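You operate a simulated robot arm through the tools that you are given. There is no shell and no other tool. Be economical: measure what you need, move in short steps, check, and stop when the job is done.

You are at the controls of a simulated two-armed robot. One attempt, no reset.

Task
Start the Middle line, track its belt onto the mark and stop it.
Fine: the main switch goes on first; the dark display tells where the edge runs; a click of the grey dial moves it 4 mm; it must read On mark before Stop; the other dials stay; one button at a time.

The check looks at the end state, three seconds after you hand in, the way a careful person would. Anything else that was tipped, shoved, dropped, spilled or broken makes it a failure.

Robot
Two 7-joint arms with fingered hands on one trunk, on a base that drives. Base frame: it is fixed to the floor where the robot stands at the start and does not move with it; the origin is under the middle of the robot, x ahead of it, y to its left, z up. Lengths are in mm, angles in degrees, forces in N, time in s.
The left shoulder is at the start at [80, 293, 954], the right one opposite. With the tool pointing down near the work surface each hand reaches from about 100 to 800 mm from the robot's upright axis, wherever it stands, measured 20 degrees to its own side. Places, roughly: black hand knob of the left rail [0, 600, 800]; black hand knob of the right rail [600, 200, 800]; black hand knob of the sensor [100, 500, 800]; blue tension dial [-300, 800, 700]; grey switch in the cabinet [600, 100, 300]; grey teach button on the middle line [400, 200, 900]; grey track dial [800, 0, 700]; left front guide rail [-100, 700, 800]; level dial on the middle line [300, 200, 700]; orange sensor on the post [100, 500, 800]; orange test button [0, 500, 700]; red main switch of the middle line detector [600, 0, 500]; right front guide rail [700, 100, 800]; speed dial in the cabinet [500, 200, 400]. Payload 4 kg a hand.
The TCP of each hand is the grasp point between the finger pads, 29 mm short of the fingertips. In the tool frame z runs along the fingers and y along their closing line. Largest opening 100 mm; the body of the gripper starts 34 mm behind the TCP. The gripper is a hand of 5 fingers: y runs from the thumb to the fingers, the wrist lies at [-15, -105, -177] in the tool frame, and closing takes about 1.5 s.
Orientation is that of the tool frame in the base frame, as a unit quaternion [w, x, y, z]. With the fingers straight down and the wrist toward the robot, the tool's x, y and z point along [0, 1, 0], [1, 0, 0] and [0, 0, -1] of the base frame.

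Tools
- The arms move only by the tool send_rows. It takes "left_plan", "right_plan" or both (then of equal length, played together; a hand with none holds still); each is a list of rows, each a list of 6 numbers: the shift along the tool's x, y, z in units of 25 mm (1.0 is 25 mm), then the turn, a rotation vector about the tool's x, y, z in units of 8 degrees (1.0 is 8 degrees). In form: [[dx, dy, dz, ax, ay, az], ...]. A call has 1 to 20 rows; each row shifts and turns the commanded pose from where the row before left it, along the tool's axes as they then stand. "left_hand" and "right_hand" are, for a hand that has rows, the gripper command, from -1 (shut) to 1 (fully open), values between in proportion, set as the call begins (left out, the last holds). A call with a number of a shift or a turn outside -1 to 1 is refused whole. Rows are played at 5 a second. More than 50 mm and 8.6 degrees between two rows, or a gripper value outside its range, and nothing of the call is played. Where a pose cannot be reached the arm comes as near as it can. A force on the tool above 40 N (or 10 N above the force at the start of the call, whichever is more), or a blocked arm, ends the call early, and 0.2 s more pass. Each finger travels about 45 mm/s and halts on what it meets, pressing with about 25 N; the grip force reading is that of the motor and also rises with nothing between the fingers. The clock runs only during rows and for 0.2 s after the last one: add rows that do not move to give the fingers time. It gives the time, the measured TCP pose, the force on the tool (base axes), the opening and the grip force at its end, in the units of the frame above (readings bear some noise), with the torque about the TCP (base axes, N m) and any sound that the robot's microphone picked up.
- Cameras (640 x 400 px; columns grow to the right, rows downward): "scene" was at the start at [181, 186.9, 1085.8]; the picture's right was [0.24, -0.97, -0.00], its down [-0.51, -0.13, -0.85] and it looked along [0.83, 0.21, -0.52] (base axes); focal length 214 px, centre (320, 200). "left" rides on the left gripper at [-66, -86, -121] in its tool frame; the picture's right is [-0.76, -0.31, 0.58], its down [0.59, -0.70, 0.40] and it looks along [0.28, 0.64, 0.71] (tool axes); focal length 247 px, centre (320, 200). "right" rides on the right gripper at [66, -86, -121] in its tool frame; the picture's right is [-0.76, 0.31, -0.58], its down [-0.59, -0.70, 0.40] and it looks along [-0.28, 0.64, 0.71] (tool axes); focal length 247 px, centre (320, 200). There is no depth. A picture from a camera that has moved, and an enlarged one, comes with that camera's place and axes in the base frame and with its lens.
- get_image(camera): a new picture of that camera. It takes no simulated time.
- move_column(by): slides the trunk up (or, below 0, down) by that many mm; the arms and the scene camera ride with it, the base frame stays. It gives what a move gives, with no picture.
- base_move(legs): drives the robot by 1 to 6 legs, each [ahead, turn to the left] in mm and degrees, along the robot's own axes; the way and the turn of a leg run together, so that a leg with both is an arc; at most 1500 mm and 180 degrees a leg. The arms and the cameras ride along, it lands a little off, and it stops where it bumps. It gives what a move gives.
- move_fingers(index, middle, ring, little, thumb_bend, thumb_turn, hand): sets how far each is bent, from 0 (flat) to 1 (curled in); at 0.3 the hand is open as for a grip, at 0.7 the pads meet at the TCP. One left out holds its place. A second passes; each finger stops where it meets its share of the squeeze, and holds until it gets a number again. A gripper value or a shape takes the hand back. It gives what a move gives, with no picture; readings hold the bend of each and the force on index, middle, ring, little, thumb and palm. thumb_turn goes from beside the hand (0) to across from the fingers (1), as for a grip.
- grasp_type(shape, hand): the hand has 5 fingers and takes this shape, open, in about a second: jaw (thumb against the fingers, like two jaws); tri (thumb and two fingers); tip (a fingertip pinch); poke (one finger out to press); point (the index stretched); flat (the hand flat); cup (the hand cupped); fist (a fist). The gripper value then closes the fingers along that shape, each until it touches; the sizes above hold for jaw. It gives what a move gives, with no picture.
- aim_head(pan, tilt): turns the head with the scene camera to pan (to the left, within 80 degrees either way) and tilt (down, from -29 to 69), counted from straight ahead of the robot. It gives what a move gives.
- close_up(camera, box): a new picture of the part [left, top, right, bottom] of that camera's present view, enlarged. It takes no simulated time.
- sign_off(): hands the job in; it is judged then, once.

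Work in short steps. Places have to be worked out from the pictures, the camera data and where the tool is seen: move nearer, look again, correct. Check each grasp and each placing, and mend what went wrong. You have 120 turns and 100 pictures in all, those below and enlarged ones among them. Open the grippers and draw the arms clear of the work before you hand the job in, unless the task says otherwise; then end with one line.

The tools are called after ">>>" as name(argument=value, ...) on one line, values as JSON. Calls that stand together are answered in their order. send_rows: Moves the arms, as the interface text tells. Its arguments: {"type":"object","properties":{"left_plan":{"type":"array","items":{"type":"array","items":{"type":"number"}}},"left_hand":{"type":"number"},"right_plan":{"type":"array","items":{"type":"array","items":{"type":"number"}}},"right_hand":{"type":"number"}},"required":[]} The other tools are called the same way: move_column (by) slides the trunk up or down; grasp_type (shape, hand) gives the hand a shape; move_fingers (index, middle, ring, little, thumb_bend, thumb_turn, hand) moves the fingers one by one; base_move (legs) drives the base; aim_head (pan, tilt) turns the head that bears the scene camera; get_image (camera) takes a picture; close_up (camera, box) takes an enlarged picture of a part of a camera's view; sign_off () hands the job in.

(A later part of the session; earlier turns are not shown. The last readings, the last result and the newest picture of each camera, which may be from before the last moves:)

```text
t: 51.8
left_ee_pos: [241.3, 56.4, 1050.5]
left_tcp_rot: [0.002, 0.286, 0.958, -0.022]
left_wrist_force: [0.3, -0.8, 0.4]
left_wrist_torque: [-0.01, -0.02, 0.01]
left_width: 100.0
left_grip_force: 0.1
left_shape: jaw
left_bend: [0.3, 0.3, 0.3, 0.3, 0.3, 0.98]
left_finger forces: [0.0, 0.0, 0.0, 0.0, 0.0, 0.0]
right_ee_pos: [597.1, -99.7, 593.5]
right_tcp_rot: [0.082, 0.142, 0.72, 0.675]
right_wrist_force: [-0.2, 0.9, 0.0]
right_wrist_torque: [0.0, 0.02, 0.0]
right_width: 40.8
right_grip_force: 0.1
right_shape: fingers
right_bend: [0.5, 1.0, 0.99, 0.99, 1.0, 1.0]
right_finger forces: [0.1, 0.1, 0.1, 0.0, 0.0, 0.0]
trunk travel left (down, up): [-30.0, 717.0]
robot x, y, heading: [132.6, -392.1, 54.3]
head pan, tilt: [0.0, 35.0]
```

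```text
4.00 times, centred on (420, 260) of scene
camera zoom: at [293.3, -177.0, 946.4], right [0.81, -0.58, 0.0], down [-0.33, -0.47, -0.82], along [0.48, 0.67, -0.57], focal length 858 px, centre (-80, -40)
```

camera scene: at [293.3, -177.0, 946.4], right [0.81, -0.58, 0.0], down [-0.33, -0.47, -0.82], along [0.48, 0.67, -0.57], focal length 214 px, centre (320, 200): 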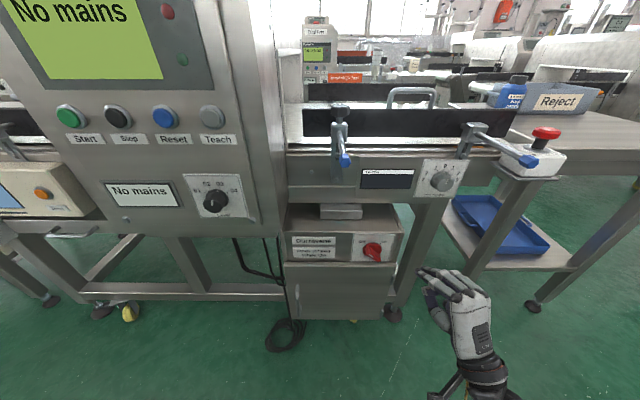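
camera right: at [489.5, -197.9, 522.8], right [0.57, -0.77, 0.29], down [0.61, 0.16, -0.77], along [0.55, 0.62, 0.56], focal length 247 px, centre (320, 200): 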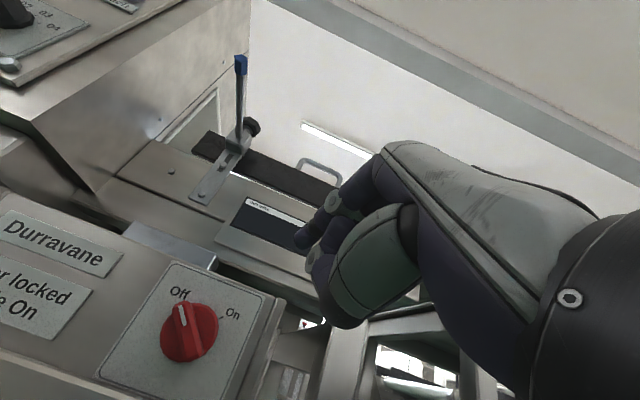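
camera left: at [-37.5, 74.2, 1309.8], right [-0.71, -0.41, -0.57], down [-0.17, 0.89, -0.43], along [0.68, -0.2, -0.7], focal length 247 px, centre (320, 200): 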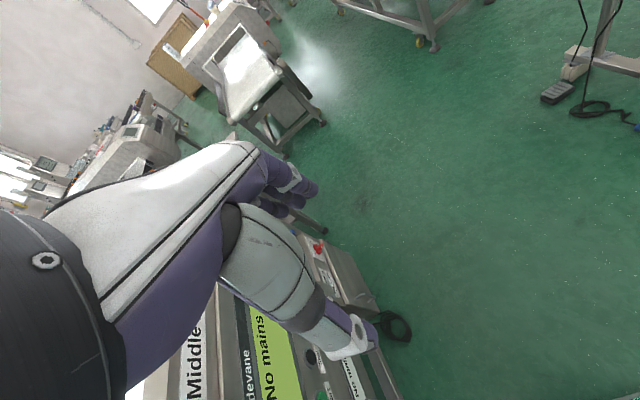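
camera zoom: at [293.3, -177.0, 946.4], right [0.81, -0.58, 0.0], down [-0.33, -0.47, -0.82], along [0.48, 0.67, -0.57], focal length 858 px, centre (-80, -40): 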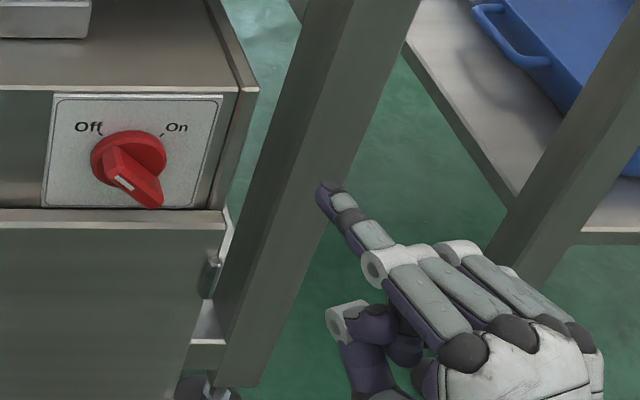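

Index tip ≈ TCP + (4 left, 36 up, 32 ahead); switch bar front centre ≈ (613, 39, 522), disc 25 mm behind it. I bring the tip in front of and left of the bar, about 40 mm short, squaring the hand to the panel.

>>> send_rows(right_plan=[[0, -0.9, 0, -0.1, -0.44, 0], [0.5, -0.9, 0, -0.1, -0.44, 0], [0.7, -0.9, 0, -0.1, -0.44, 0], [0.8, -0.9, 0, -0.1, -0.44, 0], [0.8, -0.9, 0, -0.1, -0.44, 0], [0.8, 0, 0.5, 0, 0, 0], [0.4, 0, 0.9, 0, 0, 0], [0, 0, 0, 0, 0, 0]])

>>> get_image(camera="right")

>>> close_up(camera="scene", box=[300, 210, 460, 310])

```text
t: 53.6
left_ee_pos: [242.1, 54.9, 1050.3]
left_tcp_rot: [0.002, 0.287, 0.958, -0.023]
left_wrist_force: [0.0, 0.9, 0.0]
left_wrist_torque: [-0.02, 0.01, 0.01]
left_width: 100.0
left_grip_force: 0.1
left_shape: jaw
left_bend: [0.3, 0.3, 0.3, 0.3, 0.3, 0.98]
left_finger forces: [0.1, 0.0, 0.0, 0.0, 0.1, 0.1]
right_ee_pos: [523.3, -23.3, 489.6]
right_tcp_rot: [0.195, 0.241, 0.675, 0.67]
right_wrist_force: [-0.1, 0.4, -0.9]
right_wrist_torque: [0.0, 0.01, 0.0]
right_width: 40.7
right_grip_force: 0.1
right_shape: fingers
right_bend: [0.5, 1.0, 0.99, 0.99, 1.0, 1.0]
right_finger forces: [0.0, 0.0, 0.1, 0.0, 0.1, 0.0]
trunk travel left (down, up): [-30.0, 717.0]
robot x, y, heading: [134.9, -394.1, 54.4]
head pan, tilt: [0.0, 35.0]
```

```text
74 pictures are left
camera right: at [393.6, -82.9, 410.0], right [0.29, -0.92, 0.28], down [0.66, -0.01, -0.75], along [0.69, 0.4, 0.6], focal length 247 px, centre (320, 200)
```

right: 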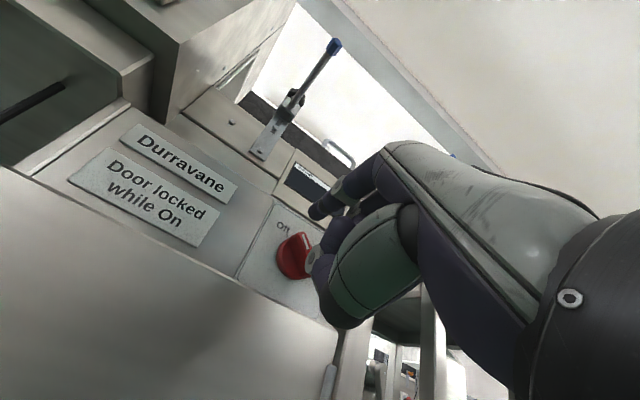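

```text
4.00 times, centred on (380, 260) of scene
camera zoom: at [293.2, -176.9, 946.3], right [0.81, -0.58, 0.0], down [-0.33, -0.47, -0.82], along [0.48, 0.67, -0.57], focal length 858 px, centre (80, -40)
```

zoom: 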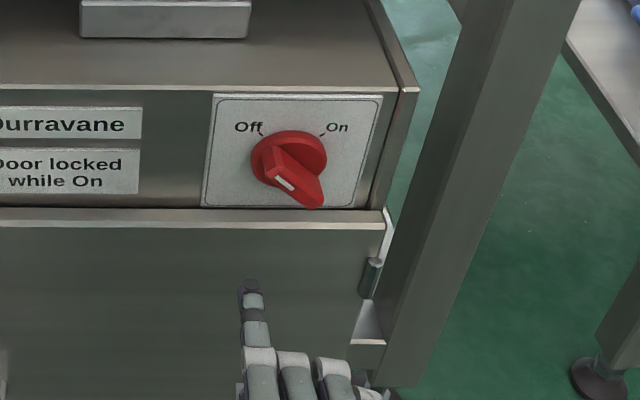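

Tip is ≈38 mm left of the bar centre, same height, 70 mm short. I advance 84 mm so it sits beside the bar.

>>> send_rows(right_plan=[[0, 0, 0.7, 0, 0, 0], [0, 0, 0.7, 0, 0, 0], [0, 0, 0.7, 0, 0, 0], [0, 0, 0.7, 0, 0, 0], [0, 0, 0.56, 0, 0, 0], [0, 0, 0, 0, 0, 0]])

>>> close_up(camera="right", box=[160, 150, 400, 300])

>>> close_up(camera="scene", box=[300, 210, 460, 310])

```text
t: 55.0
left_ee_pos: [241.4, 55.9, 1050.7]
left_tcp_rot: [0.002, 0.286, 0.958, -0.022]
left_wrist_force: [0.1, -0.2, -1.0]
left_wrist_torque: [0.01, -0.02, -0.01]
left_width: 100.0
left_grip_force: 0.0
left_shape: jaw
left_bend: [0.3, 0.3, 0.3, 0.3, 0.3, 0.98]
left_finger forces: [0.0, 0.0, 0.0, 0.0, 0.0, 0.0]
right_ee_pos: [571.6, 45.2, 486.0]
right_tcp_rot: [0.196, 0.242, 0.675, 0.669]
right_wrist_force: [-0.5, 0.5, 0.9]
right_wrist_torque: [0.0, 0.03, -0.01]
right_width: 41.2
right_grip_force: 0.1
right_shape: fingers
right_bend: [0.5, 1.0, 0.99, 0.99, 1.0, 1.0]
right_finger forces: [0.1, 0.1, 0.0, 0.0, 0.1, 0.0]
trunk travel left (down, up): [-30.0, 717.0]
robot x, y, heading: [137.7, -396.4, 54.4]
head pan, tilt: [0.0, 35.0]
```

```text
2.67 times, centred on (280, 225) of right
camera zoom: at [442.8, -13.8, 406.1], right [0.29, -0.92, 0.28], down [0.66, -0.01, -0.75], along [0.69, 0.4, 0.6], focal length 659 px, centre (427, 133)
```

zoom: 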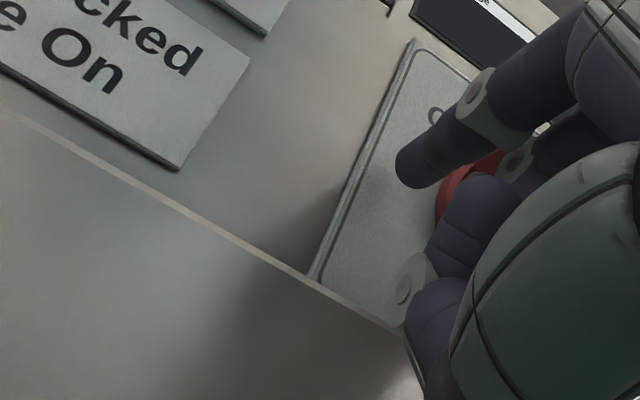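

```text
4.00 times, centred on (380, 260) of scene
camera zoom: at [293.3, -176.9, 946.3], right [0.81, -0.58, 0.0], down [-0.33, -0.47, -0.82], along [0.48, 0.67, -0.57], focal length 858 px, centre (80, -40)
```

zoom: 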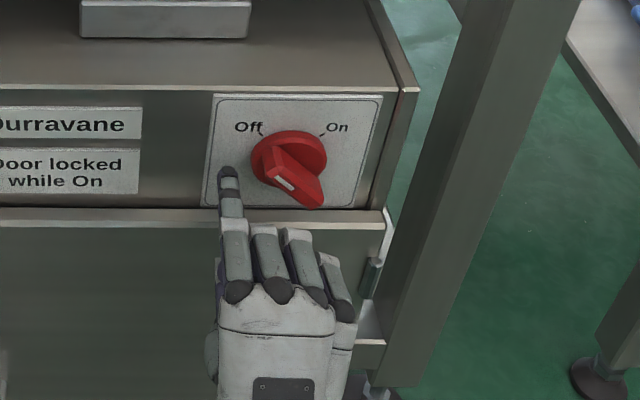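

Finger sits beside the bar at the right depth. Now push right and over in an arc to swing the bar clockwise.

>>> send_rows(right_plan=[[-0.32, 0, 0, 0, 0, 0], [-0.32, 0.08, 0, 0, 0, 0], [-0.16, 0.28, 0, 0, 0, 0], [-0.16, 0.28, 0, 0, 0, 0], [-0.3, 0.16, 0, 0, 0, 0], [-0.3, 0.08, 0, 0, 0, 0], [-0.3, 0, 0, 0, 0, 0], [-0.2, 0, 0, 0, 0, 0], [0, 0, 0, 0, 0, 0]])

>>> close_up(camera="scene", box=[300, 210, 460, 310])

```text
t: 57.0
left_ee_pos: [238.9, 55.7, 1049.3]
left_tcp_rot: [0.003, 0.286, 0.958, -0.022]
left_wrist_force: [-0.4, 0.0, 1.4]
left_wrist_torque: [0.0, -0.01, -0.02]
left_width: 100.1
left_grip_force: 0.1
left_shape: jaw
left_bend: [0.3, 0.3, 0.3, 0.3, 0.3, 0.98]
left_finger forces: [0.0, 0.1, 0.0, 0.0, 0.0, 0.0]
right_ee_pos: [611.9, 15.3, 505.7]
right_tcp_rot: [0.195, 0.238, 0.675, 0.67]
right_wrist_force: [-23.5, 10.9, 3.4]
right_wrist_torque: [-0.31, -0.8, 0.27]
right_width: 45.4
right_grip_force: 10.9
right_shape: fingers
right_bend: [0.44, 1.0, 0.99, 0.99, 1.0, 1.0]
right_finger forces: [21.4, 0.0, 0.1, 0.1, 0.0, 0.1]
trunk travel left (down, up): [-30.0, 717.0]
robot x, y, heading: [131.8, -388.7, 54.3]
head pan, tilt: [0.0, 35.0]
```

```text
4.00 times, centred on (380, 260) of scene
camera zoom: at [291.8, -176.5, 946.5], right [0.81, -0.58, 0.0], down [-0.33, -0.47, -0.82], along [0.48, 0.67, -0.57], focal length 858 px, centre (80, -40)
```

zoom: 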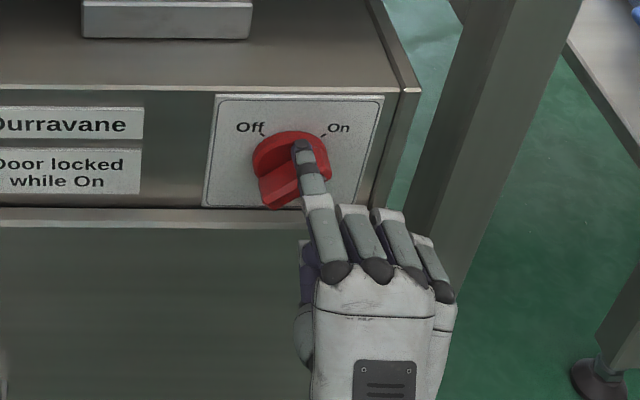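

The bar swung to the On side and now resists (~25 N, at its stop). Release left and withdraw, then check.

>>> send_rows(right_plan=[[0.5, 0.2, 0, 0, 0, 0], [0.3, 0, -0.3, 0, 0, 0], [0, 0, -1, 0, 0, 0], [0, 0, -1, 0, 0, 0], [0, 0, -1, 0, 0, 0], [0, 0, 0, 0, 0, 0]])

>>> get_image(camera="scene")

>>> close_up(camera="scene", box=[300, 190, 460, 290])

```text
t: 58.4
left_ee_pos: [241.0, 55.1, 1049.7]
left_tcp_rot: [0.003, 0.286, 0.958, -0.023]
left_wrist_force: [0.6, -0.7, 0.2]
left_wrist_torque: [0.01, -0.05, 0.0]
left_width: 100.1
left_grip_force: 0.2
left_shape: jaw
left_bend: [0.3, 0.3, 0.3, 0.3, 0.3, 0.98]
left_finger forces: [0.0, 0.0, 0.1, 0.0, 0.0, 0.0]
right_ee_pos: [550.6, -40.0, 513.6]
right_tcp_rot: [0.196, 0.242, 0.675, 0.669]
right_wrist_force: [-0.5, -1.2, -0.2]
right_wrist_torque: [0.02, 0.0, -0.03]
right_width: 41.1
right_grip_force: 0.1
right_shape: fingers
right_bend: [0.5, 1.0, 0.99, 0.99, 1.0, 1.0]
right_finger forces: [0.0, 0.0, 0.0, 0.0, 0.1, 0.0]
trunk travel left (down, up): [-30.0, 717.0]
robot x, y, heading: [136.9, -393.7, 54.5]
head pan, tilt: [0.0, 35.0]
```

```text
69 pictures are left
camera scene: at [293.2, -177.0, 946.4], right [0.81, -0.58, 0.0], down [-0.33, -0.47, -0.82], along [0.48, 0.67, -0.57], focal length 214 px, centre (320, 200)
```

scene: 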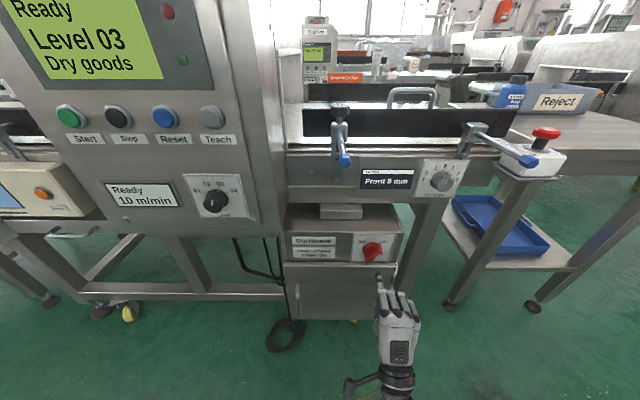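

```text
4.00 times, centred on (380, 240) of scene
camera zoom: at [293.2, -177.0, 946.4], right [0.81, -0.58, 0.0], down [-0.33, -0.47, -0.82], along [0.48, 0.67, -0.57], focal length 858 px, centre (80, 40)
```

zoom: 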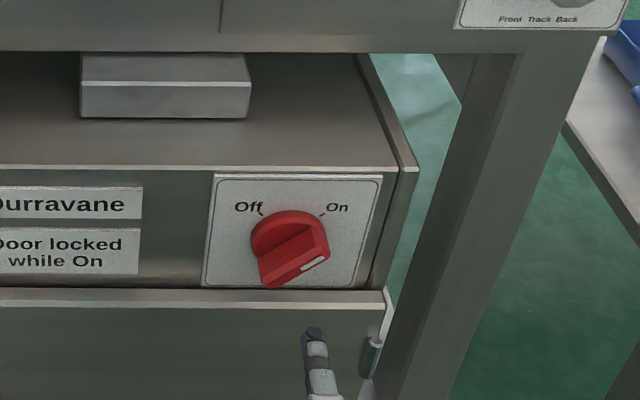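

Main switch is On; displays lit: "Ready". Read the belt-edge display and dial.

>>> close_up(camera="scene", box=[350, 150, 478, 230])

>>> close_up(camera="scene", box=[0, 80, 256, 240])

```text
5.00 times, centred on (414, 190) of scene
camera zoom: at [293.2, -177.0, 946.4], right [0.81, -0.58, 0.0], down [-0.33, -0.47, -0.82], along [0.48, 0.67, -0.57], focal length 1072 px, centre (-150, 250)
```

zoom: 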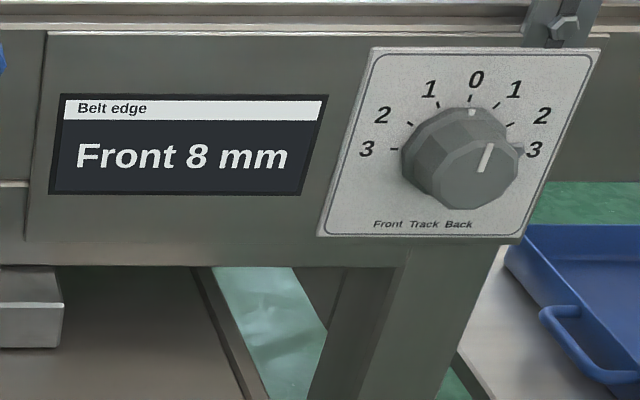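

```text
2.50 times, centred on (128, 160) of scene
camera zoom: at [293.2, -177.0, 946.4], right [0.81, -0.58, 0.0], down [-0.33, -0.47, -0.82], along [0.48, 0.67, -0.57], focal length 536 px, centre (800, 300)
```

zoom: 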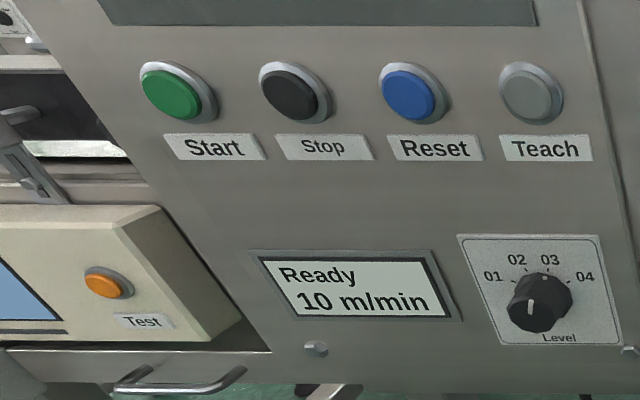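

Edge reads Front 8 mm, dial at 0 → two clicks toward Back needed, with belt running. First Start: I locate Start ≈ (188, 290, 868) and Stop ≈ (243, 250, 870). Shape the left hand the same way and turn it forward.

>>> move_fingers(hand="left", index=0.5, middle=1.0, ring=1.0, little=1.0, thumb_bend=1.0, thumb_turn=1.0)

>>> send_rows(left_plan=[[0.4, 0, 0, -0.8, 0, 0], [0.4, 0, 0, -0.8, 0, 0], [0.4, 0, 0, -0.8, 0, 0], [0.4, 0, 0, -0.8, 0, 0], [0.4, 0, 0, -0.8, 0, 0], [0.4, 0, 0, -0.8, 0, 0], [0.4, 0, 0, -0.8, 0, 0], [0.4, 0, 0, -0.8, 0, 0], [0.4, 0, 0, -0.8, 0, 0], [0.4, 0, 0, -0.8, 0, 0], [0.4, 0, 0, -0.8, 0, 0], [0.4, 0, 0, -0.8, 0, 0], [0.4, -0.5, 0, -0.8, 0, 0], [0.4, -1, 0, -0.5, 0, 0], [0, -1, 0, 0, 0, 0], [0, -1, 0, 0, 0, 0], [0, -1, 0, 0, 0, 0], [0, -1, 0, 0, 0, 0], [0, -1, 0, 0, 0, 0], [0, 0, 0, 0, 0, 0]])

>>> get_image(camera="scene")

>>> get_image(camera="left")

```text
t: 59.4
left_ee_pos: [240.9, 55.4, 1051.2]
left_tcp_rot: [0.002, 0.288, 0.957, -0.023]
left_wrist_force: [-1.0, -0.5, 0.4]
left_wrist_torque: [0.01, 0.0, 0.03]
left_width: 14.4
left_grip_force: 0.1
left_shape: fingers
left_bend: [0.45, 0.98, 1.0, 1.0, 0.91, 1.0]
left_finger forces: [0.1, 0.1, 0.0, 0.1, 0.0, 0.0]
right_ee_pos: [551.0, -39.7, 513.6]
right_tcp_rot: [0.196, 0.242, 0.675, 0.669]
right_wrist_force: [-0.1, 0.0, -0.7]
right_wrist_torque: [-0.01, 0.0, 0.01]
right_width: 40.9
right_grip_force: 0.1
right_shape: fingers
right_bend: [0.5, 1.0, 0.99, 0.99, 1.0, 1.0]
right_finger forces: [0.0, 0.1, 0.0, 0.0, 0.0, 0.0]
trunk travel left (down, up): [-30.0, 717.0]
robot x, y, heading: [138.0, -391.4, 54.4]
head pan, tilt: [0.0, 35.0]
```

```text
t: 63.6
left_ee_pos: [74.1, 219.7, 987.1]
left_tcp_rot: [0.2, 0.207, 0.708, 0.645]
left_wrist_force: [-0.3, 0.5, 0.2]
left_wrist_torque: [0.03, 0.01, -0.01]
left_width: 14.3
left_grip_force: 0.0
left_shape: fingers
left_bend: [0.45, 0.98, 1.0, 1.0, 0.91, 1.0]
left_finger forces: [0.1, 0.1, 0.1, 0.0, 0.0, 0.0]
left hand out of reach, approached as far as the arm can: row 9, 10, 11, 12, 13, 14, 15, 16, 17, 18, 19
right_ee_pos: [550.3, -39.9, 513.8]
right_tcp_rot: [0.196, 0.242, 0.675, 0.669]
right_wrist_force: [-0.1, 0.3, -0.1]
right_wrist_torque: [0.01, 0.01, -0.03]
right_width: 41.2
right_grip_force: 0.0
right_shape: fingers
right_bend: [0.5, 1.0, 0.99, 0.99, 1.0, 1.0]
right_finger forces: [0.0, 0.0, 0.0, 0.0, 0.1, 0.0]
trunk travel left (down, up): [-30.0, 717.0]
robot x, y, heading: [137.7, -396.1, 54.6]
head pan, tilt: [0.0, 35.0]
```

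```text
65 pictures are left
camera scene: at [293.1, -176.9, 946.4], right [0.81, -0.58, 0.0], down [-0.33, -0.47, -0.82], along [0.48, 0.67, -0.57], focal length 214 px, centre (320, 200)
```

scene: 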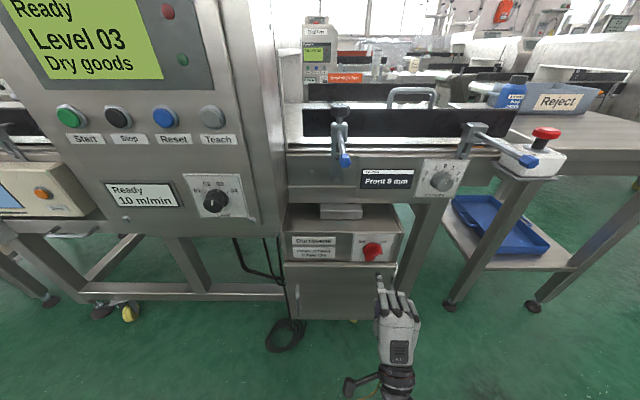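

```text
64 pictures are left
camera left: at [59.7, 75.4, 913.2], right [0.94, 0.04, -0.34], down [-0.3, 0.6, -0.75], along [0.18, 0.8, 0.57], focal length 247 px, centre (320, 200)
```

left: 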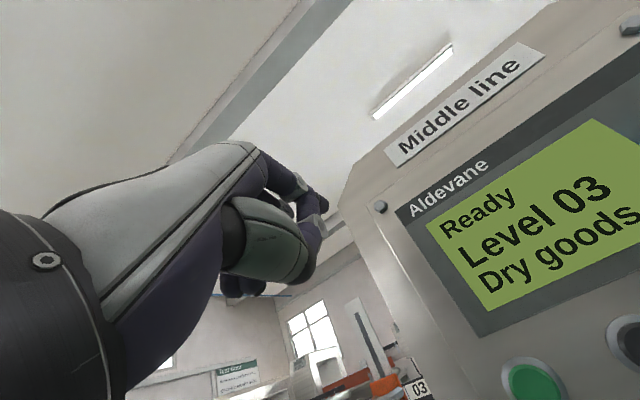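

Left camera confirms Start at (188, 290, 868). Left hand points forward; lower it to the button height at a ~60 mm stand-off.

>>> send_rows(left_plan=[[-0.2, -0.7, 0.1, -0.1, 0, 0], [-0.2, -0.7, 0.1, -0.1, 0, 0], [-0.2, -0.7, 0.1, -0.1, 0, 0], [-0.2, -0.7, 0.1, -0.1, 0, 0], [-0.2, -0.7, 0.1, -0.1, 0, 0], [-0.2, -0.7, 0.1, -0.1, 0, 0], [-0.3, -0.7, 0.2, 0, 0, 0], [-0.3, -0.7, 0.2, 0, 0, 0], [-0.2, -0.6, 0.2, 0, 0, 0], [0, 0, 0, 0, 0, 0], [0, 0, 0, 0, 0, 0]])

>>> get_image(camera="scene")

>>> get_image(camera="left")

```text
t: 66.0
left_ee_pos: [123.3, 232.7, 836.0]
left_tcp_rot: [0.207, 0.197, 0.682, 0.674]
left_wrist_force: [0.8, 0.0, -0.2]
left_wrist_torque: [-0.01, 0.03, 0.0]
left_width: 14.3
left_grip_force: 0.1
left_shape: fingers
left_bend: [0.45, 0.98, 1.0, 1.0, 0.92, 1.0]
left_finger forces: [0.0, 0.1, 0.1, 0.0, 0.0, 0.0]
left hand out of reach, approached as far as the arm can: row 1, 2, 3, 5
right_ee_pos: [549.9, -40.2, 513.5]
right_tcp_rot: [0.197, 0.242, 0.674, 0.669]
right_wrist_force: [-0.5, -1.1, -0.1]
right_wrist_torque: [0.01, -0.01, -0.01]
right_width: 41.2
right_grip_force: 0.1
right_shape: fingers
right_bend: [0.5, 1.0, 0.99, 0.99, 1.0, 1.0]
right_finger forces: [0.0, 0.1, 0.0, 0.0, 0.0, 0.0]
trunk travel left (down, up): [-30.0, 717.0]
robot x, y, heading: [137.6, -394.8, 54.4]
head pan, tilt: [0.0, 35.0]
```

```text
63 pictures are left
camera scene: at [293.2, -177.0, 946.4], right [0.81, -0.58, 0.0], down [-0.33, -0.47, -0.82], along [0.48, 0.67, -0.57], focal length 214 px, centre (320, 200)
```

scene: 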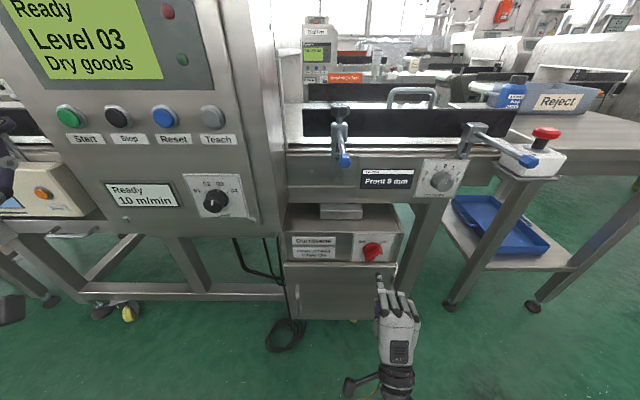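

```text
62 pictures are left
camera left: at [113.9, 93.8, 751.2], right [0.95, 0.06, -0.3], down [-0.27, 0.65, -0.72], along [0.15, 0.76, 0.63], focal length 247 px, centre (320, 200)
```

left: 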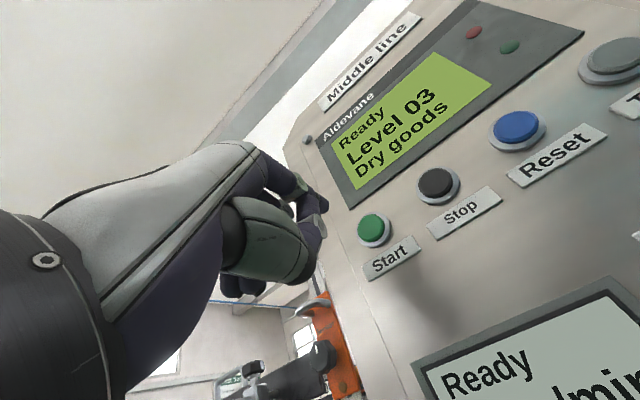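

Pan the head left to see the left finger against the Start button.

>>> aim_head(pan=35, tilt=20)

>>> close_up(camera="left", box=[220, 120, 460, 270])

```text
t: 67.0
left_ee_pos: [123.6, 232.5, 836.6]
left_tcp_rot: [0.207, 0.197, 0.681, 0.674]
left_wrist_force: [0.2, 0.6, 0.6]
left_wrist_torque: [-0.03, -0.03, -0.02]
left_width: 14.4
left_grip_force: 0.0
left_shape: fingers
left_bend: [0.45, 0.98, 1.0, 1.0, 0.92, 1.0]
left_finger forces: [0.0, 0.1, 0.0, 0.1, 0.0, 0.1]
right_ee_pos: [550.5, -39.4, 512.9]
right_tcp_rot: [0.196, 0.242, 0.675, 0.669]
right_wrist_force: [0.7, 0.0, -0.2]
right_wrist_torque: [-0.05, 0.01, -0.02]
right_width: 41.0
right_grip_force: 0.0
right_shape: fingers
right_bend: [0.5, 1.0, 0.99, 0.99, 1.0, 1.0]
right_finger forces: [0.0, 0.1, 0.0, 0.0, 0.1, 0.1]
trunk travel left (down, up): [-30.0, 717.0]
robot x, y, heading: [137.6, -396.2, 54.5]
head pan, tilt: [35.0, 20.0]
```

```text
2.67 times, centred on (340, 195) of left
camera zoom: at [113.9, 93.7, 751.3], right [0.95, 0.06, -0.3], down [-0.27, 0.65, -0.72], along [0.15, 0.76, 0.63], focal length 659 px, centre (267, 213)
```

zoom: 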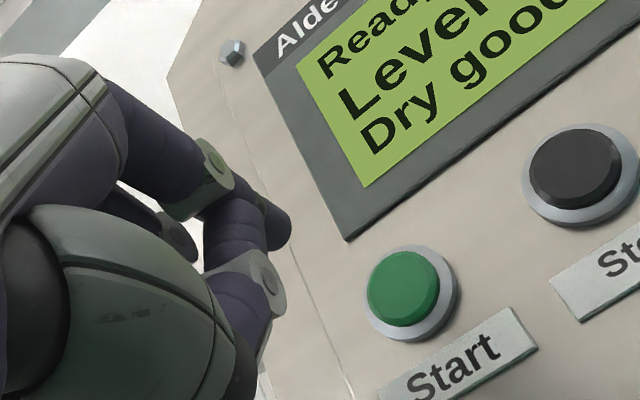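

Thumb and index interfere on the left hand. I use the poke shape first, as with the right, then extend the index.

>>> grasp_type(hand="left", shape="poke")

>>> move_fingers(hand="left", index=0.5, middle=1.0)

>>> get_image(camera="scene")

>>> close_up(camera="left", box=[220, 120, 460, 270])

```text
t: 67.9
left_ee_pos: [123.0, 231.7, 835.2]
left_tcp_rot: [0.207, 0.197, 0.681, 0.674]
left_wrist_force: [-0.1, 0.5, 0.9]
left_wrist_torque: [-0.01, 0.01, -0.06]
left_width: 0.0
left_grip_force: 0.0
left_shape: poke
left_bend: [0.7, 0.7, 0.99, 0.99, 1.0, 1.0]
left_finger forces: [0.1, 0.0, 0.0, 0.0, 0.0, 0.0]
right_ee_pos: [551.1, -40.5, 513.1]
right_tcp_rot: [0.196, 0.241, 0.675, 0.669]
right_wrist_force: [0.2, 0.1, 0.3]
right_wrist_torque: [0.01, -0.01, 0.0]
right_width: 41.2
right_grip_force: 0.0
right_shape: fingers
right_bend: [0.5, 1.0, 0.99, 0.99, 1.0, 1.0]
right_finger forces: [0.0, 0.1, 0.0, 0.0, 0.0, 0.0]
trunk travel left (down, up): [-30.0, 717.0]
robot x, y, heading: [135.4, -391.4, 54.1]
head pan, tilt: [35.0, 20.0]
```

```text
t: 68.9
left_ee_pos: [123.6, 231.4, 835.5]
left_tcp_rot: [0.207, 0.197, 0.681, 0.674]
left_wrist_force: [0.7, 0.0, 0.7]
left_wrist_torque: [0.0, -0.03, -0.02]
left_width: 41.0
left_grip_force: 0.1
left_shape: fingers
left_bend: [0.5, 1.0, 0.99, 0.99, 1.0, 1.0]
left_finger forces: [0.0, 0.0, 0.0, 0.0, 0.0, 0.0]
right_ee_pos: [550.5, -40.0, 513.0]
right_tcp_rot: [0.196, 0.241, 0.675, 0.67]
right_wrist_force: [0.0, 0.4, 1.2]
right_wrist_torque: [0.03, 0.0, -0.01]
right_width: 40.8
right_grip_force: 0.1
right_shape: fingers
right_bend: [0.5, 1.0, 0.99, 0.99, 1.0, 1.0]
right_finger forces: [0.1, 0.1, 0.0, 0.0, 0.0, 0.0]
trunk travel left (down, up): [-30.0, 717.0]
robot x, y, heading: [134.8, -390.5, 54.3]
head pan, tilt: [35.0, 20.0]
```

```text
60 pictures are left
camera scene: at [242.9, -155.4, 970.2], right [1.0, -0.01, 0.0], down [0.0, -0.34, -0.94], along [0.01, 0.94, -0.34], focal length 214 px, centre (320, 200)
```

scene: 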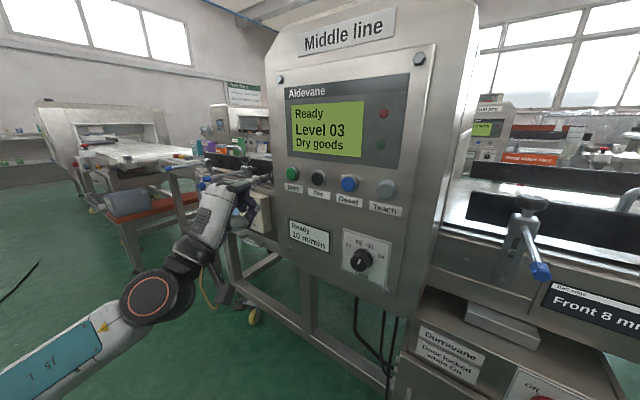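

```text
2.67 times, centred on (340, 195) of left
camera zoom: at [113.9, 93.7, 751.3], right [0.95, 0.06, -0.3], down [-0.27, 0.65, -0.72], along [0.15, 0.76, 0.63], focal length 659 px, centre (267, 213)
```

zoom: 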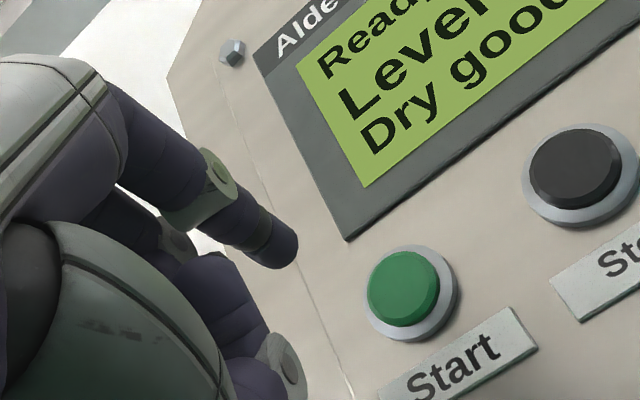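

Tip at ≈(144, 257, 872); Start is 52 mm ahead, 18 mm right, 6 mm lower. Align and approach to ~10 mm.

>>> send_rows(left_plan=[[-0.37, -0.12, 0, 0, 0, 0], [-0.37, -0.12, 0, 0, 0, 0], [0, 0, 0.6, 0, 0, 0], [0, 0, 0.6, 0, 0, 0], [0, 0, 0.4, 0, 0, 0], [0, 0, 0, 0, 0, 0]])

>>> close_up(camera="left", box=[220, 120, 460, 270])

>>> close_up(camera="scene", box=[230, 130, 390, 230])

```text
t: 70.3
left_ee_pos: [160.5, 256.0, 830.0]
left_tcp_rot: [0.208, 0.197, 0.681, 0.673]
left_wrist_force: [-0.4, 0.1, 0.0]
left_wrist_torque: [-0.01, -0.03, -0.02]
left_width: 40.8
left_grip_force: 0.1
left_shape: fingers
left_bend: [0.5, 1.0, 0.99, 0.99, 1.0, 1.0]
left_finger forces: [0.1, 0.0, 0.0, 0.0, 0.0, 0.1]
right_ee_pos: [550.6, -39.2, 513.7]
right_tcp_rot: [0.196, 0.241, 0.675, 0.669]
right_wrist_force: [-0.4, -0.2, 0.2]
right_wrist_torque: [0.01, -0.05, -0.02]
right_width: 41.0
right_grip_force: 0.0
right_shape: fingers
right_bend: [0.5, 1.0, 0.99, 0.99, 1.0, 1.0]
right_finger forces: [0.1, 0.0, 0.0, 0.0, 0.0, 0.0]
trunk travel left (down, up): [-30.0, 717.0]
robot x, y, heading: [136.4, -397.2, 54.2]
head pan, tilt: [35.0, 20.0]
```

```text
2.67 times, centred on (340, 195) of left
camera zoom: at [150.9, 117.2, 745.2], right [0.95, 0.06, -0.3], down [-0.27, 0.65, -0.72], along [0.15, 0.76, 0.63], focal length 659 px, centre (267, 213)
```

zoom: 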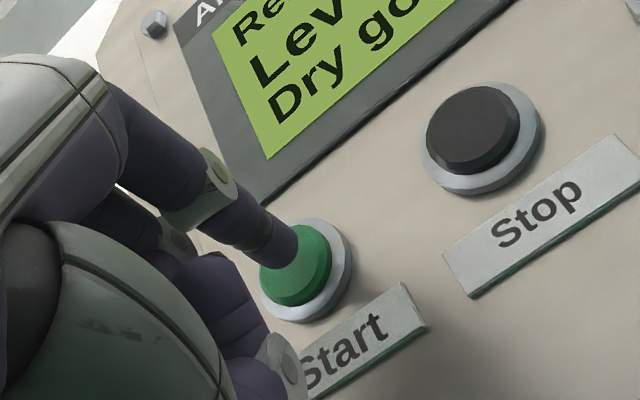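

```text
4.00 times, centred on (310, 180) of scene
camera zoom: at [242.9, -155.4, 970.2], right [1.0, -0.01, 0.0], down [0.0, -0.34, -0.94], along [0.01, 0.94, -0.34], focal length 858 px, centre (360, 280)
```

zoom: 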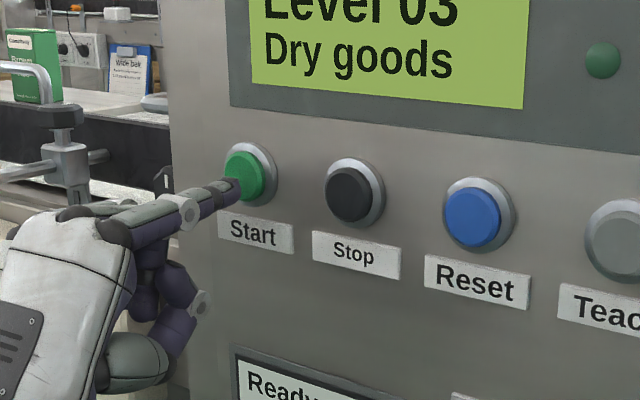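

Tip is ~10 mm before the green cap and aligned (raise 3 mm). Press gently.

>>> send_rows(left_plan=[[0, 0.12, 0.2, 0, 0, 0], [0, 0, 0.2, 0, 0, 0], [0, 0, 0.2, 0, 0, 0], [0, 0, 0, 0, 0, 0]])

>>> get_image(camera="scene")

```text
t: 71.3
left_ee_pos: [166.8, 267.6, 833.1]
left_tcp_rot: [0.208, 0.198, 0.681, 0.674]
left_wrist_force: [-4.5, -6.8, -0.5]
left_wrist_torque: [0.26, -0.15, -0.07]
left_width: 40.9
left_grip_force: 3.9
left_shape: fingers
left_bend: [0.5, 1.0, 0.99, 0.99, 1.0, 1.0]
left_finger forces: [8.1, 0.0, 0.0, 0.2, 0.0, 0.0]
right_ee_pos: [549.9, -39.6, 513.3]
right_tcp_rot: [0.196, 0.241, 0.675, 0.67]
right_wrist_force: [0.4, -0.2, -0.3]
right_wrist_torque: [0.06, -0.02, -0.01]
right_width: 41.4
right_grip_force: 0.0
right_shape: fingers
right_bend: [0.5, 1.0, 0.99, 0.99, 1.0, 1.0]
right_finger forces: [0.0, 0.1, 0.0, 0.1, 0.1, 0.1]
trunk travel left (down, up): [-30.0, 717.0]
robot x, y, heading: [135.0, -396.1, 54.3]
head pan, tilt: [35.0, 20.0]
heard: click
```

```text
56 pictures are left
camera scene: at [242.5, -155.9, 970.4], right [1.0, -0.01, 0.0], down [0.0, -0.34, -0.94], along [0.01, 0.94, -0.34], focal length 214 px, centre (320, 200)
```

scene: 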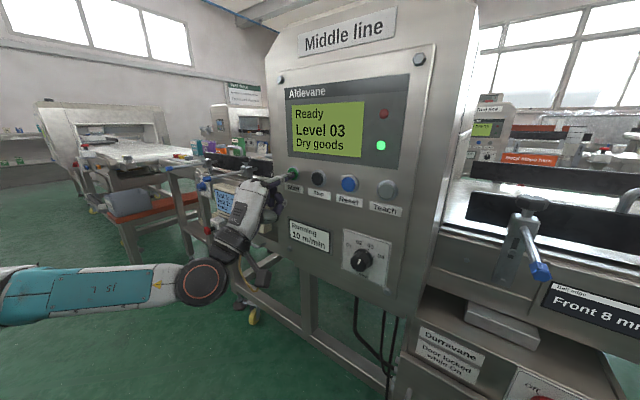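

Click, display says Running. Withdraw the left finger, and aim head back to the dial.

>>> send_rows(left_plan=[[0, 0, -0.8, 0, 0, 0], [0, 0, -0.8, 0, 0, 0], [0, 0, -0.8, 0, 0, 0], [0, 0, 0, 0, 0, 0]])

>>> aim_head(pan=-10, tilt=30)

>>> get_image(camera="scene")

>>> get_image(camera="right")

```text
t: 72.3
left_ee_pos: [136.3, 223.5, 830.8]
left_tcp_rot: [0.207, 0.198, 0.68, 0.675]
left_wrist_force: [0.1, -0.1, -0.3]
left_wrist_torque: [0.02, 0.03, -0.02]
left_width: 41.0
left_grip_force: 0.0
left_shape: fingers
left_bend: [0.5, 1.0, 0.99, 0.99, 1.0, 1.0]
left_finger forces: [0.1, 0.0, 0.0, 0.1, 0.0, 0.1]
left hand out of reach, approached as far as the arm can: row 3
right_ee_pos: [550.1, -39.8, 513.3]
right_tcp_rot: [0.196, 0.242, 0.675, 0.669]
right_wrist_force: [-1.0, 0.5, 0.2]
right_wrist_torque: [-0.05, -0.02, 0.03]
right_width: 41.3
right_grip_force: 0.1
right_shape: fingers
right_bend: [0.5, 1.0, 0.99, 0.99, 1.0, 1.0]
right_finger forces: [0.0, 0.0, 0.0, 0.0, 0.0, 0.0]
trunk travel left (down, up): [-30.0, 717.0]
robot x, y, heading: [137.4, -394.3, 54.5]
head pan, tilt: [35.0, 20.0]
```

```text
t: 73.4
left_ee_pos: [136.0, 224.0, 831.3]
left_tcp_rot: [0.207, 0.198, 0.68, 0.675]
left_wrist_force: [-0.6, -0.3, 0.1]
left_wrist_torque: [0.01, -0.01, 0.03]
left_width: 40.8
left_grip_force: 0.1
left_shape: fingers
left_bend: [0.5, 1.0, 0.99, 0.99, 1.0, 1.0]
left_finger forces: [0.1, 0.0, 0.0, 0.1, 0.0, 0.1]
right_ee_pos: [550.8, -39.5, 513.1]
right_tcp_rot: [0.195, 0.24, 0.675, 0.67]
right_wrist_force: [0.1, 0.1, -0.9]
right_wrist_torque: [0.0, -0.04, -0.01]
right_width: 41.3
right_grip_force: 0.0
right_shape: fingers
right_bend: [0.5, 1.0, 0.99, 0.99, 1.0, 1.0]
right_finger forces: [0.0, 0.0, 0.1, 0.0, 0.0, 0.0]
trunk travel left (down, up): [-30.0, 717.0]
robot x, y, heading: [135.7, -391.3, 54.6]
head pan, tilt: [-10.0, 30.0]
```

```text
55 pictures are left
camera scene: at [306.4, -185.2, 954.2], right [0.7, -0.71, 0.0], down [-0.36, -0.35, -0.87], along [0.62, 0.61, -0.5], focal length 214 px, centre (320, 200)
```

scene: 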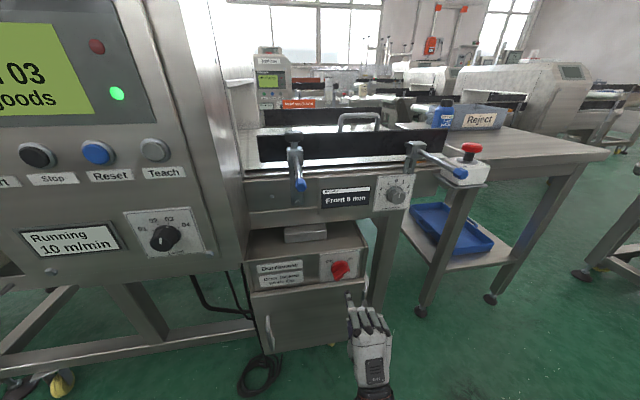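

```text
54 pictures are left
camera right: at [421.1, -98.6, 433.8], right [0.29, -0.92, 0.28], down [0.66, -0.01, -0.75], along [0.69, 0.4, 0.6], focal length 247 px, centre (320, 200)
```

right: 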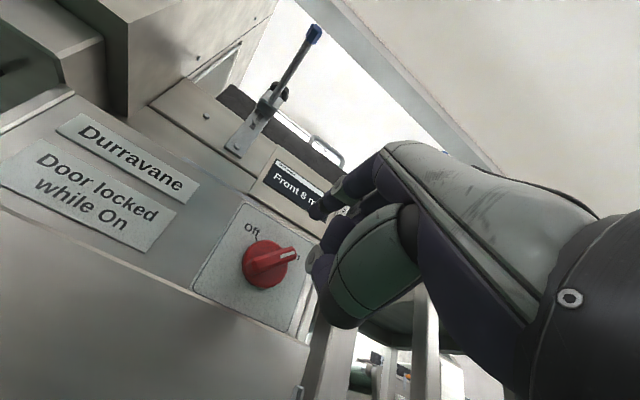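

Dial estimated at ≈(787, 10, 690). Move the right hand to a stand-off before it and take the tri shape (thumb + two fingers) for turning.

>>> send_rows(right_plan=[[-0.7, 0.3, -0.2, 0, 0, 0], [-0.73, 0.79, 0, 0, 0, 0], [-0.73, 0.79, 0, 0, 0, 0], [-0.73, 0.79, 0, 0, 0, 0], [-0.73, 0.79, 0, 0, 0, 0], [-0.73, 0.79, 0, 0, 0, 0], [-0.73, 0.79, 0, 0, 0, 0], [-0.73, 0.79, 0, 0, 0, 0], [-0.73, 0.79, 0, 0, 0, 0], [0, 0.6, 0, 0, 0, 0], [0, 0, 0, 0, 0, 0]])

>>> grasp_type(hand="right", shape="tri")

>>> get_image(camera="right")

>>> close_up(camera="scene", box=[300, 150, 460, 250])

```text
t: 75.8
left_ee_pos: [136.4, 223.7, 830.0]
left_tcp_rot: [0.208, 0.199, 0.68, 0.675]
left_wrist_force: [-0.6, 0.1, 1.0]
left_wrist_torque: [0.0, 0.01, 0.01]
left_width: 40.9
left_grip_force: 0.0
left_shape: fingers
left_bend: [0.5, 1.0, 0.99, 0.99, 1.0, 1.0]
left_finger forces: [0.0, 0.1, 0.0, 0.1, 0.0, 0.0]
right_ee_pos: [689.4, -141.6, 684.0]
right_tcp_rot: [0.196, 0.242, 0.675, 0.669]
right_wrist_force: [-0.4, -1.3, 0.9]
right_wrist_torque: [-0.01, 0.04, -0.01]
right_width: 41.0
right_grip_force: 0.1
right_shape: fingers
right_bend: [0.5, 1.0, 0.99, 0.99, 1.0, 1.0]
right_finger forces: [0.0, 0.1, 0.0, 0.0, 0.1, 0.0]
trunk travel left (down, up): [-30.0, 717.0]
robot x, y, heading: [132.7, -396.9, 54.5]
head pan, tilt: [-10.0, 30.0]
```

```text
t: 76.7
left_ee_pos: [135.5, 224.1, 831.9]
left_tcp_rot: [0.207, 0.198, 0.68, 0.675]
left_wrist_force: [-0.4, -0.3, 0.0]
left_wrist_torque: [-0.01, -0.01, -0.01]
left_width: 40.9
left_grip_force: 0.1
left_shape: fingers
left_bend: [0.5, 1.0, 0.99, 0.99, 1.0, 1.0]
left_finger forces: [0.0, 0.0, 0.2, 0.1, 0.0, 0.0]
right_ee_pos: [690.3, -141.5, 683.2]
right_tcp_rot: [0.195, 0.241, 0.675, 0.67]
right_wrist_force: [-0.1, 0.4, -0.3]
right_wrist_torque: [0.0, 0.01, 0.02]
right_width: 99.8
right_grip_force: 0.0
right_shape: tri
right_bend: [0.3, 0.3, 0.99, 0.99, 0.3, 0.98]
right_finger forces: [0.0, 0.1, 0.0, 0.1, 0.0, 0.0]
trunk travel left (down, up): [-30.0, 717.0]
robot x, y, heading: [135.9, -393.8, 54.3]
head pan, tilt: [-10.0, 30.0]
```

```text
53 pictures are left
camera right: at [560.8, -200.9, 604.9], right [0.29, -0.92, 0.28], down [0.66, -0.01, -0.75], along [0.69, 0.4, 0.6], focal length 247 px, centre (320, 200)
```

right: 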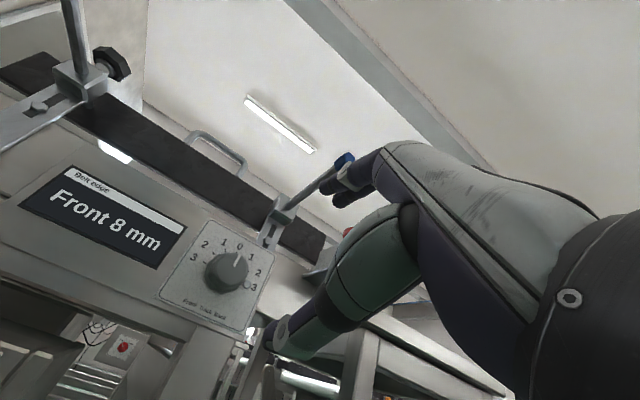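

```text
4.00 times, centred on (380, 200) of scene
camera zoom: at [306.5, -185.3, 954.2], right [0.7, -0.71, 0.0], down [-0.36, -0.35, -0.87], along [0.62, 0.61, -0.5], focal length 858 px, centre (80, 200)
```

zoom: 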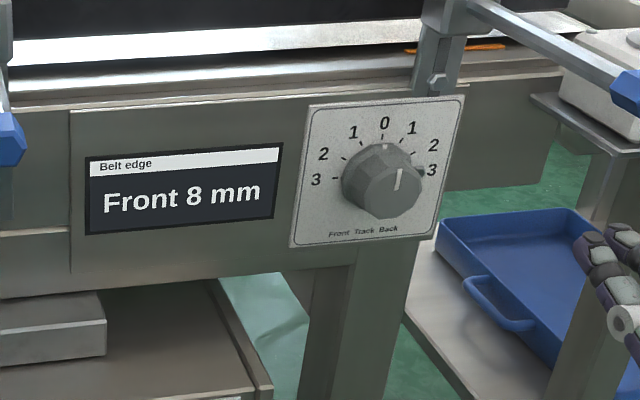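

Dial face now at ≈(784, 11, 689). Advance 110 mm with the hand open, correcting 12 mm left and 9 mm up, then look.

>>> send_rows(right_plan=[[0.24, 0.2, 0, 0, 0, 0], [0.24, 0.2, 0.4, 0, 0, 0], [0, 0, 0.8, 0, 0, 0], [0, 0, 0.8, 0, 0, 0], [0, 0, 0.8, 0, 0, 0], [0, 0, 0.8, 0, 0, 0], [0, 0, 0.8, 0, 0, 0], [0, 0, 0, 0, 0, 0]])

>>> get_image(camera="right")

>>> close_up(camera="scene", box=[340, 150, 500, 250])

```text
t: 78.5
left_ee_pos: [135.6, 223.5, 831.1]
left_tcp_rot: [0.208, 0.198, 0.68, 0.675]
left_wrist_force: [0.4, 0.6, -1.2]
left_wrist_torque: [0.0, -0.03, 0.0]
left_width: 40.7
left_grip_force: 0.0
left_shape: fingers
left_bend: [0.5, 1.0, 0.99, 0.99, 1.0, 1.0]
left_finger forces: [0.1, 0.1, 0.0, 0.1, 0.1, 0.1]
right_ee_pos: [747.4, -46.8, 691.9]
right_tcp_rot: [0.196, 0.241, 0.675, 0.669]
right_wrist_force: [0.1, 0.5, -0.1]
right_wrist_torque: [-0.02, -0.01, 0.0]
right_width: 99.8
right_grip_force: 0.0
right_shape: tri
right_bend: [0.3, 0.3, 0.99, 0.99, 0.3, 0.98]
right_finger forces: [0.1, 0.0, 0.0, 0.0, 0.0, 0.1]
trunk travel left (down, up): [-30.0, 717.0]
robot x, y, heading: [135.0, -393.9, 54.5]
head pan, tilt: [-10.0, 30.0]
```

```text
51 pictures are left
camera right: at [616.9, -106.3, 613.0], right [0.29, -0.92, 0.28], down [0.66, -0.01, -0.75], along [0.69, 0.4, 0.6], focal length 247 px, centre (320, 200)
```

right: 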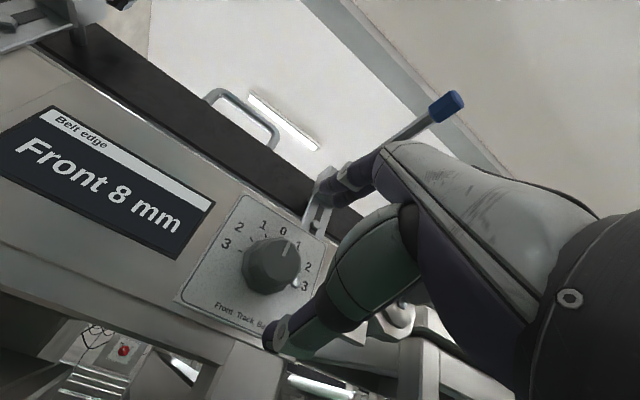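

```text
4.00 times, centred on (420, 200) of scene
camera zoom: at [306.5, -185.2, 954.1], right [0.7, -0.71, 0.0], down [-0.36, -0.35, -0.87], along [0.62, 0.61, -0.5], focal length 858 px, centre (-80, 200)
```

zoom: 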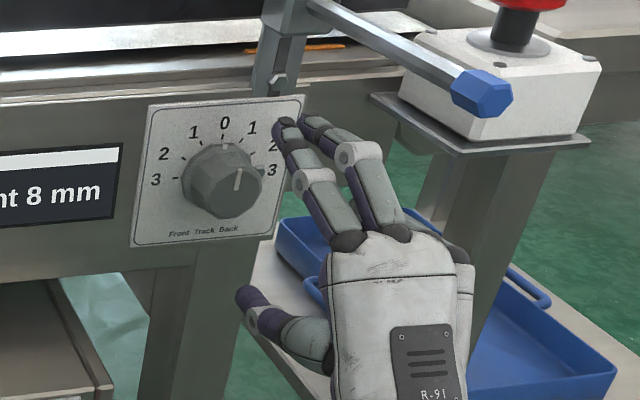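

Fingers straddle the knob's line. Shift 11 mm left and advance 58 mm so the fingers surround the knob, then look before closing.

>>> send_rows(right_plan=[[0.45, 0, 0.3, 0, 0, 0], [0, 0, 0.7, 0, 0, 0], [0, 0, 0.7, 0, 0, 0], [0, 0, 0.6, 0, 0, 0], [0, 0, 0, 0, 0, 0]])

>>> get_image(camera="right")

>>> close_up(camera="scene", box=[340, 150, 500, 250])

```text
t: 79.7
left_ee_pos: [135.7, 224.0, 830.8]
left_tcp_rot: [0.208, 0.198, 0.68, 0.675]
left_wrist_force: [-0.2, 0.0, -0.1]
left_wrist_torque: [0.01, 0.01, 0.0]
left_width: 40.9
left_grip_force: 0.1
left_shape: fingers
left_bend: [0.5, 1.0, 0.99, 0.99, 1.0, 1.0]
left_finger forces: [0.0, 0.0, 0.1, 0.0, 0.0, 0.0]
right_ee_pos: [770.2, 6.3, 691.3]
right_tcp_rot: [0.196, 0.242, 0.674, 0.67]
right_wrist_force: [-6.4, -8.8, -1.5]
right_wrist_torque: [0.41, -0.26, -0.06]
right_width: 99.4
right_grip_force: 0.1
right_shape: tri
right_bend: [0.3, 0.3, 0.99, 0.99, 0.3, 0.98]
right_finger forces: [0.1, 8.1, 0.0, 0.0, 0.7, 0.0]
trunk travel left (down, up): [-30.0, 717.0]
robot x, y, heading: [132.7, -390.7, 54.4]
head pan, tilt: [-10.0, 30.0]
```

```text
49 pictures are left
camera right: at [640.7, -52.9, 612.1], right [0.29, -0.92, 0.28], down [0.67, -0.01, -0.75], along [0.69, 0.4, 0.61], focal length 247 px, centre (320, 200)
```

right: 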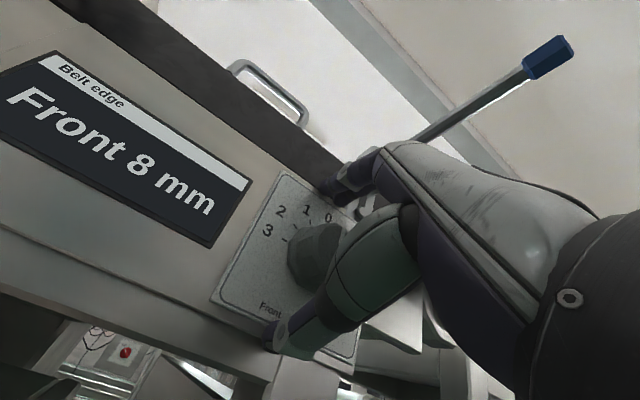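

```text
4.00 times, centred on (420, 200) of scene
camera zoom: at [306.2, -185.9, 954.4], right [0.7, -0.71, 0.0], down [-0.36, -0.35, -0.87], along [0.62, 0.61, -0.5], focal length 858 px, centre (-80, 200)
```

zoom: 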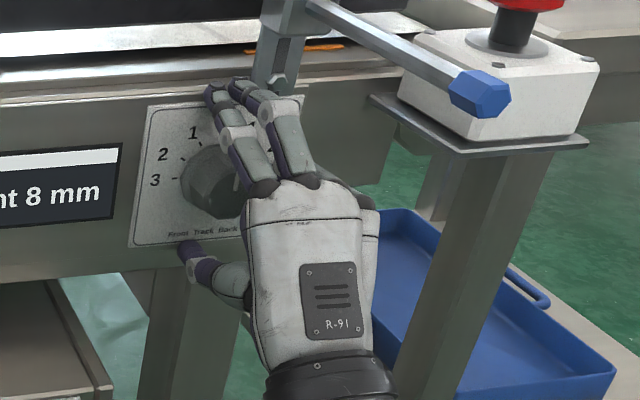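

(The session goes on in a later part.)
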